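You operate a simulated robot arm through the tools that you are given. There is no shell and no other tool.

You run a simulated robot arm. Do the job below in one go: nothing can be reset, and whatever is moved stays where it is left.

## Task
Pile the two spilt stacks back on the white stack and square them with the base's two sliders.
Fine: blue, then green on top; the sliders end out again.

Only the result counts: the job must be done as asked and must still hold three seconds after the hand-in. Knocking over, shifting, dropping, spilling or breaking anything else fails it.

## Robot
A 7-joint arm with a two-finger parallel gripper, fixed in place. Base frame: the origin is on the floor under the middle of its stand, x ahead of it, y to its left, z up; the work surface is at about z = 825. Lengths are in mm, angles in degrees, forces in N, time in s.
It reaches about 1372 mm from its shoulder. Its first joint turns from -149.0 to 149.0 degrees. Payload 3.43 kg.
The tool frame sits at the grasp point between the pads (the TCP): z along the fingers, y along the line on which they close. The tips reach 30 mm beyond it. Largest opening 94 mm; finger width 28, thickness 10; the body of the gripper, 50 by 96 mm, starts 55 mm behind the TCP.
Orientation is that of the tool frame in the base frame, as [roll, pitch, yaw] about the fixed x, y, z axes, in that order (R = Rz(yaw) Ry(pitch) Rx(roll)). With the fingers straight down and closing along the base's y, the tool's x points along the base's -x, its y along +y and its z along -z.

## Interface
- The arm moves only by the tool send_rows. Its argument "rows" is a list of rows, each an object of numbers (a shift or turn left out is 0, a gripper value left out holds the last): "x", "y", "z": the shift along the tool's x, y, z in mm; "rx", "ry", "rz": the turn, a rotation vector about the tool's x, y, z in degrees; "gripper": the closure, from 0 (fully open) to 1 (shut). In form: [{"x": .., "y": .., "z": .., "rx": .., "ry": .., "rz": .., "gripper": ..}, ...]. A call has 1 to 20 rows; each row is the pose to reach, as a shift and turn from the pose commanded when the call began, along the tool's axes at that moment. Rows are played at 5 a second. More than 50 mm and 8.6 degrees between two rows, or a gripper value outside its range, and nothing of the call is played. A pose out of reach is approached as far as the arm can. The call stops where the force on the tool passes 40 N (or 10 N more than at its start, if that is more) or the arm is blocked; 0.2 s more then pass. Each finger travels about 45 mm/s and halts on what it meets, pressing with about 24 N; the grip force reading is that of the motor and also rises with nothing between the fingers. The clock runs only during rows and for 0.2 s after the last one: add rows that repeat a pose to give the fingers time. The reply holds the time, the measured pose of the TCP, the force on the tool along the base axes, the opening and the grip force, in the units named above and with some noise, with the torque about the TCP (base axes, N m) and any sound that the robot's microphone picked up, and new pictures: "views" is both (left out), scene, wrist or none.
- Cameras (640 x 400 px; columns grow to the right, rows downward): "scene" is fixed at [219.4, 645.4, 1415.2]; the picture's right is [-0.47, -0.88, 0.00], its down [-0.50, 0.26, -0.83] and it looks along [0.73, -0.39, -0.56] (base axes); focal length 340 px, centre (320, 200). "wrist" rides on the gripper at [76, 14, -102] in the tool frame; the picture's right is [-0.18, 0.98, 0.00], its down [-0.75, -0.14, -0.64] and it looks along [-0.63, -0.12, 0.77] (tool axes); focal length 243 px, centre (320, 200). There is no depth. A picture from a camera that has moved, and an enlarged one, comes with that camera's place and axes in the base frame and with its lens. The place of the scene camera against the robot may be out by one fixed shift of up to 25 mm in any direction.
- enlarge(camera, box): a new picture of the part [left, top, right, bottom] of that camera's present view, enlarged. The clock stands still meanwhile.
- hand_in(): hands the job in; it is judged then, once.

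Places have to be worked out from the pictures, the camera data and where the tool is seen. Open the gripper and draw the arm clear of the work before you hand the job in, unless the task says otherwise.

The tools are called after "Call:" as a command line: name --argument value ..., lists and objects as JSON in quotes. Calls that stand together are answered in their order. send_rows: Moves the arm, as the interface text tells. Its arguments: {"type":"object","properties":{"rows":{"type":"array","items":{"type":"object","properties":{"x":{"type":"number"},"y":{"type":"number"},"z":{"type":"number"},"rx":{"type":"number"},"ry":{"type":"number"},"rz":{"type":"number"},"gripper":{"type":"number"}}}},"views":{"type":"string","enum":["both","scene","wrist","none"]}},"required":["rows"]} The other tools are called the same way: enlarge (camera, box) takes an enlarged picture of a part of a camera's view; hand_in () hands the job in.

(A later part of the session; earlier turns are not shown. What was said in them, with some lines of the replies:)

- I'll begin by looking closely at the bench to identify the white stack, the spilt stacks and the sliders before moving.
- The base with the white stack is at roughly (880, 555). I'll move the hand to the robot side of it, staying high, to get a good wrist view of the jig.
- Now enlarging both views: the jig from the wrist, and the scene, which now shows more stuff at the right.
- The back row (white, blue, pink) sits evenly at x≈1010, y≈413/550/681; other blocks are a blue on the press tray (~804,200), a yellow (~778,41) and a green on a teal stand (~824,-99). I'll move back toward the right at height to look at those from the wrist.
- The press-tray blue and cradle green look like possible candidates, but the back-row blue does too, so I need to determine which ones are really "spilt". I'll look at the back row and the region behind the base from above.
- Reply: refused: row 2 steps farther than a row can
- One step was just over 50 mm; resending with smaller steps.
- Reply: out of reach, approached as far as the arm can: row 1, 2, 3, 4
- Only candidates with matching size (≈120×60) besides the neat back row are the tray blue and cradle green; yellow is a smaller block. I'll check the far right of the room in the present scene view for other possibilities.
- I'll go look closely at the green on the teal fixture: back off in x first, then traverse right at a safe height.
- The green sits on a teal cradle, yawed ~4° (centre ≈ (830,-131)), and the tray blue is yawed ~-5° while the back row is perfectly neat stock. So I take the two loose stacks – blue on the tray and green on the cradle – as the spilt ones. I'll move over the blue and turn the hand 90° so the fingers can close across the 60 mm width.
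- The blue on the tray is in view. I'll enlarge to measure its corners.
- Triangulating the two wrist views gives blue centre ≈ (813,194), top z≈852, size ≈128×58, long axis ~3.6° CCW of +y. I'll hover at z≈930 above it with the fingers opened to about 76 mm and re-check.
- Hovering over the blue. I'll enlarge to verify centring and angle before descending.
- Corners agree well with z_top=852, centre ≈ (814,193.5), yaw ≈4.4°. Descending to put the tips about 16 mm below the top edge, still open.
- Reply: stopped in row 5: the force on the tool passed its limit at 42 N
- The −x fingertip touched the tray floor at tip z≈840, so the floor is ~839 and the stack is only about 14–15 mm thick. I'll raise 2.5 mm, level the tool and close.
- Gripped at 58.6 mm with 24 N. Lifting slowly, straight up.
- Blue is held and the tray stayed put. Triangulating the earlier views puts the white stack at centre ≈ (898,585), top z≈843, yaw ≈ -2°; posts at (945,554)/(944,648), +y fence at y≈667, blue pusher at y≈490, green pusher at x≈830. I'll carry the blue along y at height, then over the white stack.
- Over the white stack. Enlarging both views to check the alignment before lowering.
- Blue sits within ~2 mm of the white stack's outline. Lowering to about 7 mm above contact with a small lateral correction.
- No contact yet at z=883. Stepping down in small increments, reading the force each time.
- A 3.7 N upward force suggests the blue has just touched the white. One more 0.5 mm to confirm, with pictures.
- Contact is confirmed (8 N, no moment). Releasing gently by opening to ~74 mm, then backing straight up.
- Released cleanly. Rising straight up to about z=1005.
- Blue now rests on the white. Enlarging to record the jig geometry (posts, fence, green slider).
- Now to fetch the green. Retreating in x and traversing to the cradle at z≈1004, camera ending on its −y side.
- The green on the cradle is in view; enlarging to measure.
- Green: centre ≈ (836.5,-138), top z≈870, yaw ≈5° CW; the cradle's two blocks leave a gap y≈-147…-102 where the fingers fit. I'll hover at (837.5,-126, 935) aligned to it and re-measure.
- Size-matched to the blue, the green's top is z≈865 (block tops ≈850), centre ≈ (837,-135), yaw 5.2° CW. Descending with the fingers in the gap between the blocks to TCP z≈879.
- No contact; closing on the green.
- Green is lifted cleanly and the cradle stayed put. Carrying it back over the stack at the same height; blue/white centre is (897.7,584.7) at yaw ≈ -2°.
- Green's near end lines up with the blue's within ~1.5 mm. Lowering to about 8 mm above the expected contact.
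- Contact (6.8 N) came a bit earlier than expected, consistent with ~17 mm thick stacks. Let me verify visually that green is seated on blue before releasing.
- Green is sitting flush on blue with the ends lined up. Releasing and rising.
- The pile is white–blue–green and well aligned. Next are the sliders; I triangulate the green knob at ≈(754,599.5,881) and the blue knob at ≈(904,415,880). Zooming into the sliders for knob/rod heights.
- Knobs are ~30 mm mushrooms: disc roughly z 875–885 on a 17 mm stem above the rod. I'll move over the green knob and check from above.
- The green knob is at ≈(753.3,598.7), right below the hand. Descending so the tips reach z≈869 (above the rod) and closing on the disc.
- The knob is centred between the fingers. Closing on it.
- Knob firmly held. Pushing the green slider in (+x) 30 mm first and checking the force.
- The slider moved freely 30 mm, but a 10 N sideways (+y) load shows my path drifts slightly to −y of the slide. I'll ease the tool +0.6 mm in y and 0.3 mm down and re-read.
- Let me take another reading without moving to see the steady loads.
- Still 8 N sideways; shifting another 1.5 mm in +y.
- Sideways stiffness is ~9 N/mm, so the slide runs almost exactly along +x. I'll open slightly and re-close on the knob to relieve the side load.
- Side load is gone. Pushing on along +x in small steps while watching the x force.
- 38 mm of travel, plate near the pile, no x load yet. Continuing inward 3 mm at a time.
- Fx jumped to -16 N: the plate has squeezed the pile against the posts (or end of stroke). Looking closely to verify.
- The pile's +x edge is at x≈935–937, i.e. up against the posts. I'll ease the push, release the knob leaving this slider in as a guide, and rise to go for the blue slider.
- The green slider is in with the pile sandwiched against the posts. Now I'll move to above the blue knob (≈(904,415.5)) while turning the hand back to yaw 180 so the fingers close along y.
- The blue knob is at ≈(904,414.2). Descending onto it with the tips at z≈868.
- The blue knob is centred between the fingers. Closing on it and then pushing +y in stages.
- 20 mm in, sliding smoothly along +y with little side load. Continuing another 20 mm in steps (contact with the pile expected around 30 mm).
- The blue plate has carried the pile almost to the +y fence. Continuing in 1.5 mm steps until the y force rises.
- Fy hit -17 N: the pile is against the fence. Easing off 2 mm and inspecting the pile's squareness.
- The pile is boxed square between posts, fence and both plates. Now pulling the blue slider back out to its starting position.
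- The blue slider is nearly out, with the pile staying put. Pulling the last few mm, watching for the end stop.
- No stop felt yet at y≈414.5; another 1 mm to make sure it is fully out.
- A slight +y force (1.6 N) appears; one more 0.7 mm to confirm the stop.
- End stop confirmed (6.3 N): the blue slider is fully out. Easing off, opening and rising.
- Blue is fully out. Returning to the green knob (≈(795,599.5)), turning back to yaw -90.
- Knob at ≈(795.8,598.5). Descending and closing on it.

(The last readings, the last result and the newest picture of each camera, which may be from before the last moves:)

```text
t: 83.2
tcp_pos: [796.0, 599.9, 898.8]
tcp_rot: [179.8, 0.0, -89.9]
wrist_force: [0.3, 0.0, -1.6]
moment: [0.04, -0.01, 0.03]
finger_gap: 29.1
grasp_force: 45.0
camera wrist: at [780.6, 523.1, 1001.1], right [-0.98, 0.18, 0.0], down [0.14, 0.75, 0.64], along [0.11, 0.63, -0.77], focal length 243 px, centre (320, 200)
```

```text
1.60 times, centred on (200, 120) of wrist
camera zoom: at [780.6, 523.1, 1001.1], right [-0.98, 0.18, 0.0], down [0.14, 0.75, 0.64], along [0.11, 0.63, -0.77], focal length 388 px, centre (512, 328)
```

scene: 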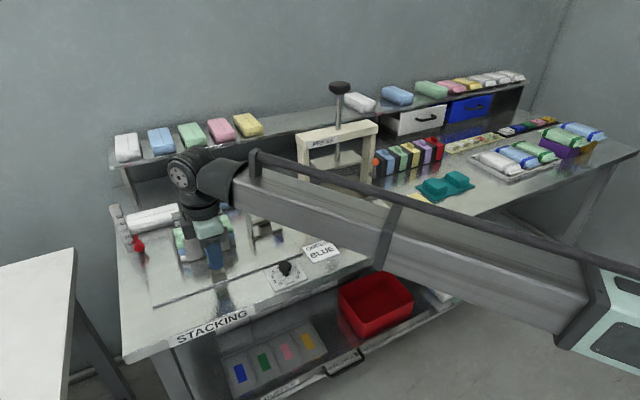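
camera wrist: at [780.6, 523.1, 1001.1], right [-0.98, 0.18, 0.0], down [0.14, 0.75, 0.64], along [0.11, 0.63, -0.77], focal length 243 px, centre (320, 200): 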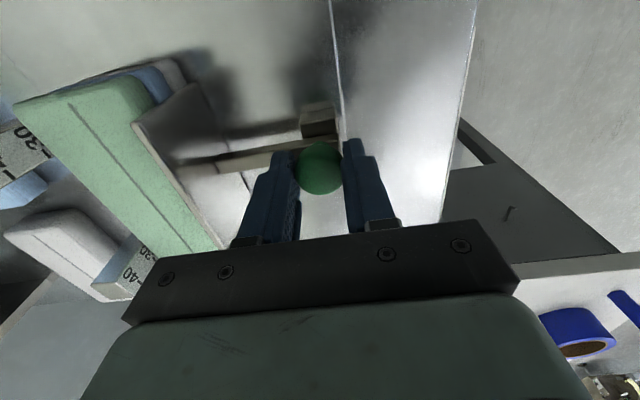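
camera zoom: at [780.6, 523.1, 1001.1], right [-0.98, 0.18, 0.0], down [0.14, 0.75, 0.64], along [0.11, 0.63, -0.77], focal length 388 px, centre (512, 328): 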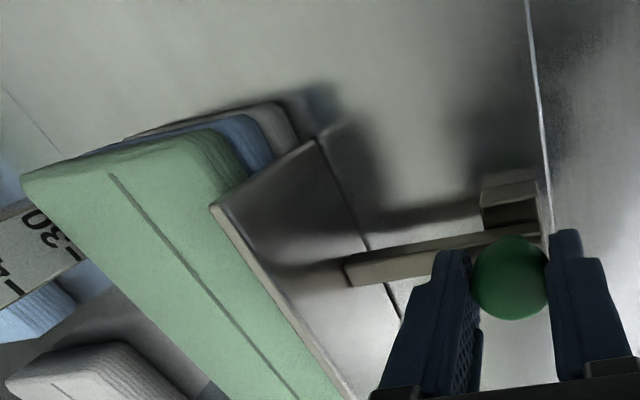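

Gripped. Pressing the green slider in once more lightly to re-seat the pile against the posts.

Call:
send_rows --rows '[{"y": -0.8}, {"y": -1.6}, {"y": -1.6}]' --views "none"

Call:
send_rows --rows '[{"y": -0.6}, {"y": -0.6}]' --views "none"

```text
t: 84.0
tcp_pos: [795.5, 599.2, 898.4]
tcp_rot: [179.6, 0.0, -89.9]
wrist_force: [-12.0, -1.9, -3.2]
moment: [0.08, 0.26, -0.05]
finger_gap: 29.1
grasp_force: 45.1
```

```text
t: 84.6
tcp_pos: [796.6, 599.3, 899.9]
tcp_rot: [179.7, 0.0, -89.9]
wrist_force: [-21.7, -2.9, -5.6]
moment: [-0.16, 0.39, 0.03]
finger_gap: 29.0
grasp_force: 44.9
```

Pile is re-seated (-22 N). Now pulling the green slider back out.

Call:
send_rows --rows '[{"y": 3}, {"y": 8}, {"y": 13}, {"y": 18}, {"y": 23}, {"y": 28}, {"y": 33}, {"y": 38}, {"y": 38}]'

Call:
enlarge --camera "scene" --box '[160, 190, 280, 300]'

```text
t: 86.6
tcp_pos: [758.6, 600.1, 899.0]
tcp_rot: [179.8, 0.0, -89.9]
wrist_force: [0.3, -2.0, -1.3]
moment: [0.17, -0.02, -0.03]
finger_gap: 29.2
grasp_force: 44.9
camera wrist: at [745.1, 523.0, 1001.2], right [-0.98, 0.18, 0.0], down [0.14, 0.75, 0.64], along [0.11, 0.63, -0.77], focal length 243 px, centre (320, 200)
```

scene: 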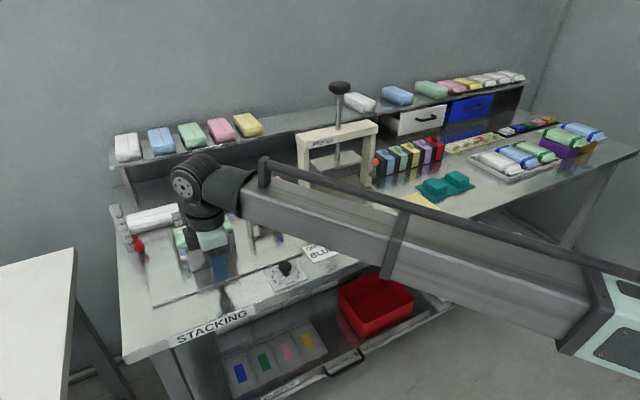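
wrist: 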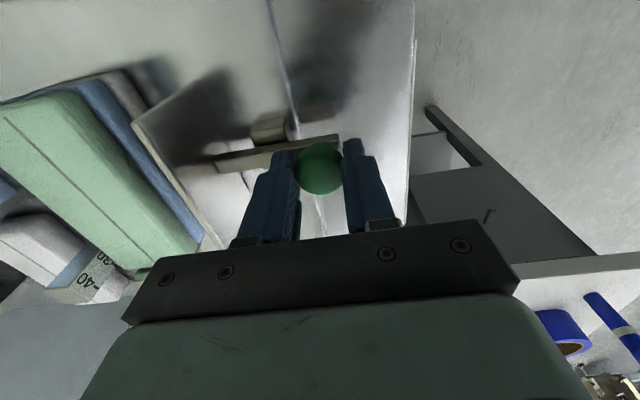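

```text
3.64 times, centred on (220, 245) of scene
camera zoom: at [219.4, 645.4, 1415.2], right [-0.47, -0.88, 0.0], down [-0.5, 0.26, -0.83], along [0.73, -0.39, -0.56], focal length 1236 px, centre (684, 36)
```

zoom: 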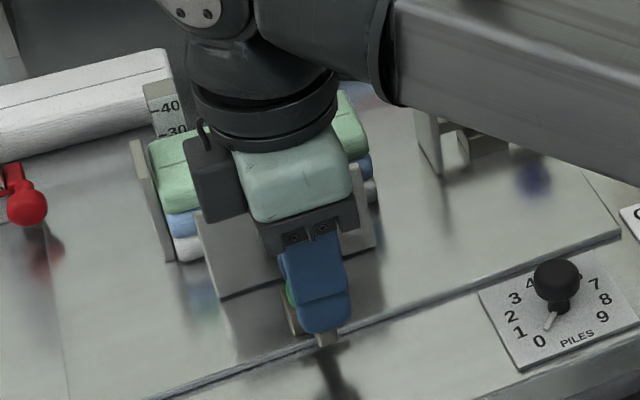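

The green slider is nearly out (x≈758.6). Pulling the last ~5 mm to its stop.

Call:
send_rows --rows '[{"y": 2}, {"y": 4}, {"y": 4}]' --views "none"

Call:
send_rows --rows '[{"y": 0.7}, {"y": 1.2}, {"y": 1.2}]' --views "none"

```text
t: 87.4
tcp_pos: [756.2, 599.8, 899.2]
tcp_rot: [179.7, -0.1, -89.9]
wrist_force: [-0.1, -2.2, -3.3]
moment: [0.02, -0.04, 0.06]
finger_gap: 29.2
grasp_force: 45.1
```

```text
t: 88.2
tcp_pos: [754.6, 598.4, 898.4]
tcp_rot: [179.8, -0.1, -89.9]
wrist_force: [0.0, -3.3, -4.2]
moment: [0.14, -0.07, -0.01]
finger_gap: 29.2
grasp_force: 44.9
```

Still free at x≈754.5; continuing in ~1 mm steps until the stop is felt.

Call:
send_rows --rows '[{"y": 0.6}, {"y": 1.0}, {"y": 1.0}]' --views "none"

Call:
send_rows --rows '[{"y": 0.4}, {"y": 0.8}, {"y": 0.8}]' --views "none"

```text
t: 89.0
tcp_pos: [753.4, 601.0, 898.1]
tcp_rot: [179.8, 0.1, -89.9]
wrist_force: [0.2, -3.7, -6.2]
moment: [-0.24, -0.03, -0.03]
finger_gap: 28.8
grasp_force: 44.6
```

```text
t: 89.8
tcp_pos: [753.8, 598.3, 898.6]
tcp_rot: [179.9, 0.0, -90.0]
wrist_force: [4.9, -4.3, -3.7]
moment: [-0.31, -0.14, -0.01]
finger_gap: 29.0
grasp_force: 44.5
```

The stop is felt (Fx +4.9 N): green slider fully out. Easing off, opening and rising clear.

Call:
send_rows --rows '[{"y": -0.4}, {"y": -0.4, "gripper": 0.65}, {"y": -0.4, "gripper": 0.5}, {"y": -0.4, "gripper": 0.42}, {"y": -0.4, "gripper": 0.42}]' --views "none"

Call:
send_rows --rows '[{"z": -15}, {"z": -40}, {"z": -75}, {"z": -110}, {"z": -130}, {"z": -130}]'

Call:
enlarge --camera "scene" --box '[150, 180, 300, 300]'

Call:
enlarge --camera "wrist" --box '[0, 0, 360, 240]'

```text
t: 91.0
tcp_pos: [753.0, 598.9, 899.8]
tcp_rot: [179.8, 0.0, -90.0]
wrist_force: [-0.2, 0.0, -1.0]
moment: [0.03, 0.0, 0.03]
finger_gap: 54.5
grasp_force: 0.1
```

```text
t: 92.4
tcp_pos: [753.5, 599.5, 1027.2]
tcp_rot: [179.8, 0.0, -89.9]
wrist_force: [0.3, 0.6, 0.2]
moment: [-0.03, -0.01, -0.01]
finger_gap: 54.8
grasp_force: 0.1
camera wrist: at [739.3, 523.3, 1131.1], right [-0.98, 0.18, 0.0], down [0.14, 0.75, 0.64], along [0.11, 0.63, -0.77], focal length 243 px, centre (320, 200)
```

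scene: 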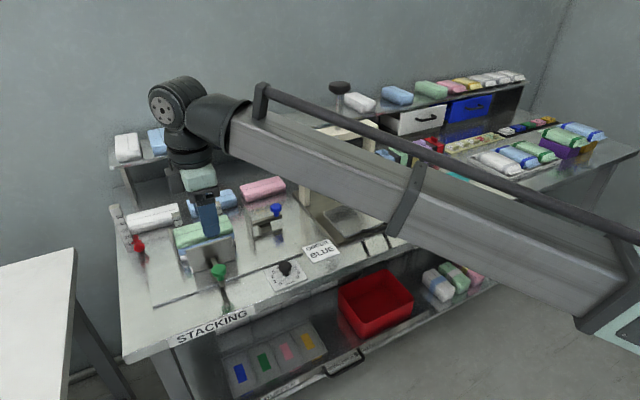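
wrist: 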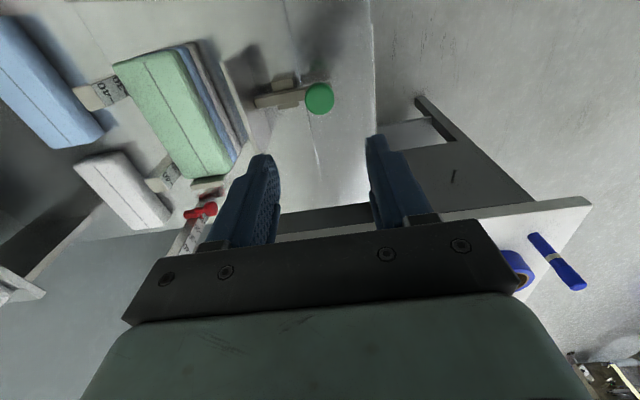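

```text
3.33 times, centred on (225, 240) of scene
camera zoom: at [219.4, 645.4, 1415.2], right [-0.47, -0.88, 0.0], down [-0.5, 0.26, -0.83], along [0.73, -0.39, -0.56], focal length 1133 px, centre (637, 67)
```

zoom: 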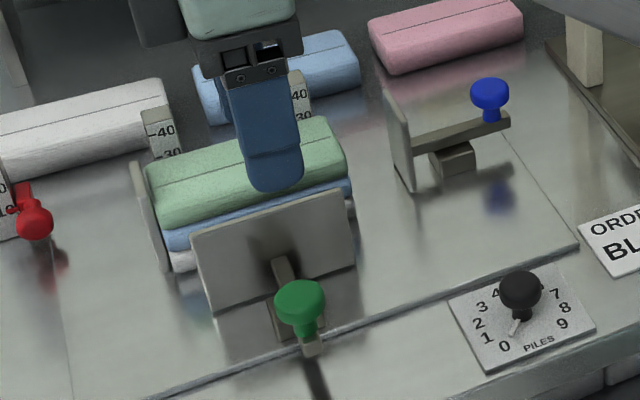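

```text
1.67 times, centred on (180, 120) of wrist
camera zoom: at [739.3, 523.3, 1131.1], right [-0.98, 0.18, 0.0], down [0.14, 0.75, 0.64], along [0.11, 0.63, -0.77], focal length 404 px, centre (553, 333)
```

zoom: 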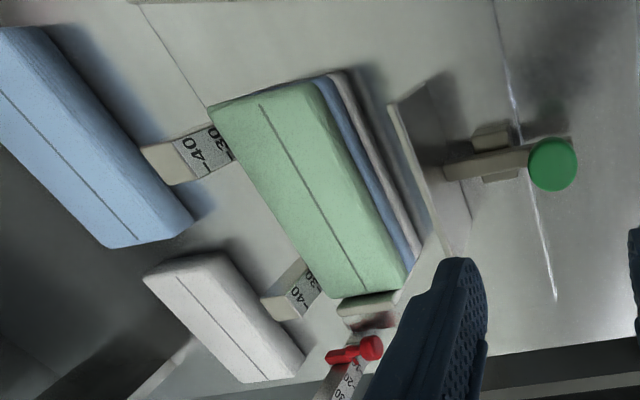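

Both sliders are out. I'll move the arm back out of the way to inspect the pile's alignment from the scene camera and from above.

Call:
send_rows --rows '[{"x": 30, "y": 10, "z": -10}, {"x": 70, "y": 20, "z": -20}, {"x": 110, "y": 30, "z": -20}, {"x": 150, "y": 30, "z": -20}, {"x": 190, "y": 30, "z": -20}, {"x": 230, "y": 30, "z": -20}, {"x": 270, "y": 30, "z": -20}, {"x": 310, "y": 30, "z": -20}, {"x": 350, "y": 30, "z": -20}, {"x": 390, "y": 30, "z": -20}, {"x": 420, "y": 30, "z": -20}, {"x": 420, "y": 30, "z": -20}]' --views "scene"

Call:
enlarge --camera "scene" --box '[160, 195, 260, 275]'

Call:
enlarge --camera "scene" --box '[100, 170, 310, 310]'

```text
t: 95.0
tcp_pos: [723.9, 177.3, 1048.8]
tcp_rot: [179.8, 0.0, -90.0]
wrist_force: [0.5, -0.1, -0.2]
moment: [0.03, -0.02, 0.02]
finger_gap: 54.5
grasp_force: 0.0
```

scene: 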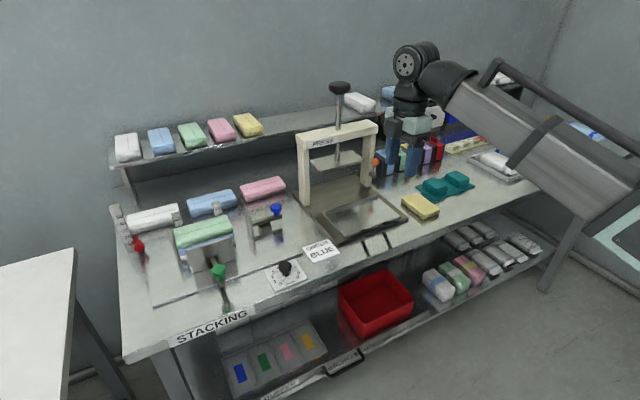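

```text
5.00 times, centred on (210, 235) of scene
camera zoom: at [219.4, 645.4, 1415.2], right [-0.47, -0.88, 0.0], down [-0.5, 0.26, -0.83], along [0.73, -0.39, -0.56], focal length 1699 px, centre (870, 25)
```

zoom: 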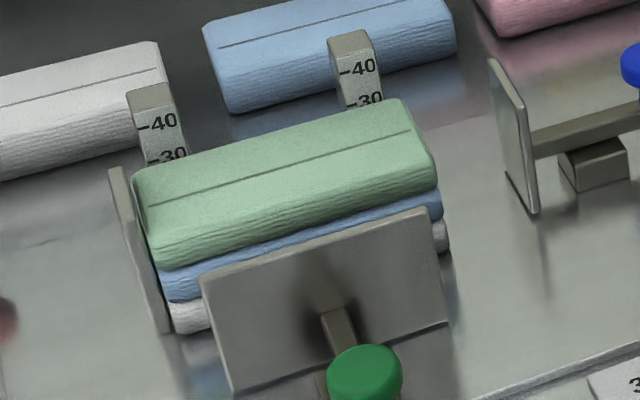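

```text
2.86 times, centred on (205, 240) of scene
camera zoom: at [219.4, 645.4, 1415.2], right [-0.47, -0.88, 0.0], down [-0.5, 0.26, -0.83], along [0.73, -0.39, -0.56], focal length 971 px, centre (649, 86)
```

zoom: 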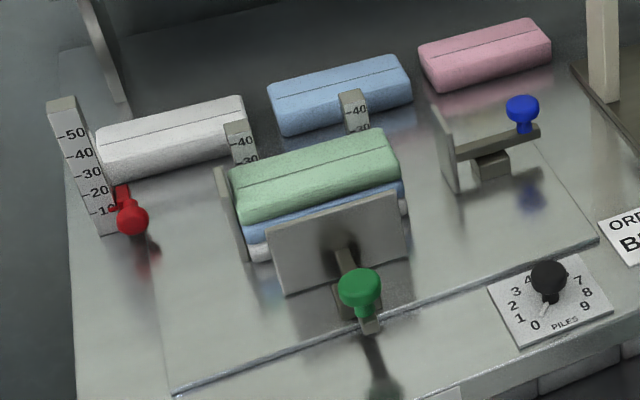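

The pile is flush with fence and posts, both sliders out. Checking that the press tray, cradle and neighbours have not moved, and opening the gripper fully.

Call:
send_rows --rows '[{"gripper": 0.2}, {"gripper": 0.0}, {"gripper": 0.0}]' --views "wrist"

Call:
enlarge --camera "scene" --box '[280, 140, 440, 260]'

Call:
enlarge --camera "scene" --box '[395, 150, 495, 220]'

Call:
enlarge --camera "scene" --box '[110, 180, 290, 300]'

```text
t: 95.8
tcp_pos: [723.6, 177.7, 1049.0]
tcp_rot: [179.8, 0.0, -89.9]
wrist_force: [-0.8, -0.3, 0.1]
moment: [0.0, 0.0, -0.02]
finger_gap: 93.9
grasp_force: 0.0
camera wrist: at [709.4, 102.4, 1151.6], right [-0.98, 0.18, 0.0], down [0.14, 0.75, 0.64], along [0.11, 0.63, -0.77], focal length 243 px, centre (320, 200)
```

wrist: 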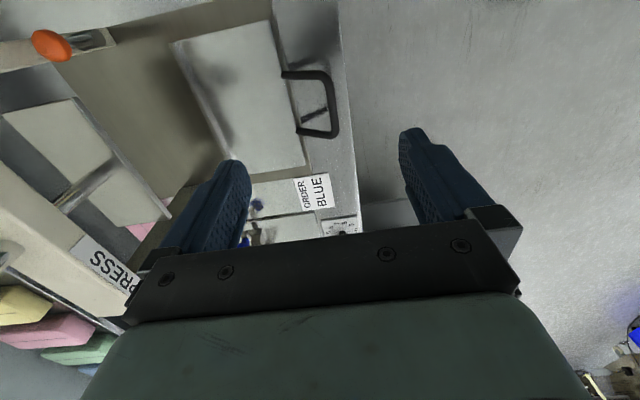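

```text
3.33 times, centred on (360, 200) of scene
camera zoom: at [219.4, 645.4, 1415.2], right [-0.47, -0.88, 0.0], down [-0.5, 0.26, -0.83], along [0.73, -0.39, -0.56], focal length 1133 px, centre (187, 200)
```

zoom: 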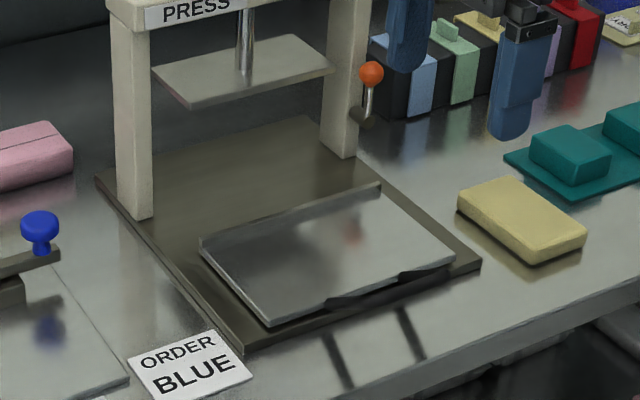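

```text
5.71 times, centred on (445, 185) of scene
camera zoom: at [219.4, 645.4, 1415.2], right [-0.47, -0.88, 0.0], down [-0.5, 0.26, -0.83], along [0.73, -0.39, -0.56], focal length 1942 px, centre (-394, 286)
```

zoom: 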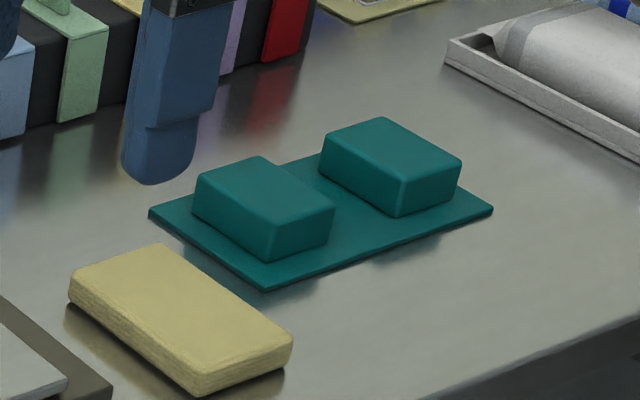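

```text
3.33 times, centred on (200, 240) of scene
camera zoom: at [219.4, 645.4, 1415.2], right [-0.47, -0.88, 0.0], down [-0.5, 0.26, -0.83], along [0.73, -0.39, -0.56], focal length 1133 px, centre (720, 67)
```

zoom: 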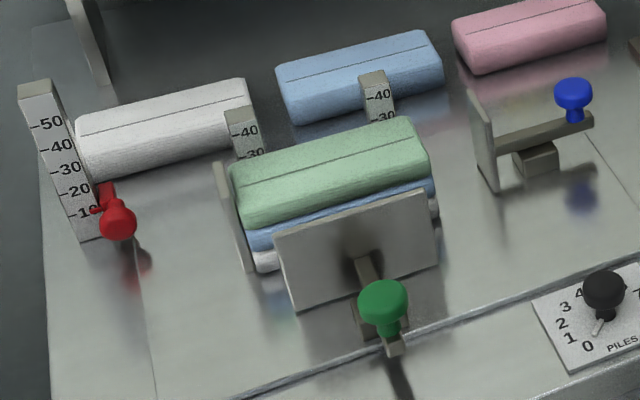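

Everything checks out. The tray, cradle and yellow block are where they were, white–blue–green is squared against the fence and posts, and both sliders are back out. The gripper is open and clear of the work, so I'm handing in.

Call:
hand_in

```text
The job is handed in.
```

The job is handed in. The white stack now carries blue, then green on top. The pile is squared against the base's posts and side fence, and both sliders are back out at their stops.

- **Which stacks:** I took the blue stack on the press tray and the green stack on the teal cradle as the two spilt ones. The white, blue and pink stacks behind the base stood in an even row and looked thicker, so I left them alone. The task didn't say which blue, so this was my judgement.
- **Squaring:** I pushed the green-knob slider in until it pressed the pile against the posts. The blue-knob slider then pushed the pile to the fence. After pulling the blue one out I pressed the green one in once more, then pulled it out too.
- **Everything else:** The tray, cradle, yellow block and neighbouring items look unmoved in the last pictures. One fingertip touched down on the tray with about 42 N while I was reaching for the blue stack, but the tray did not shift.

The gripper is fully open and the arm is clear of the base.
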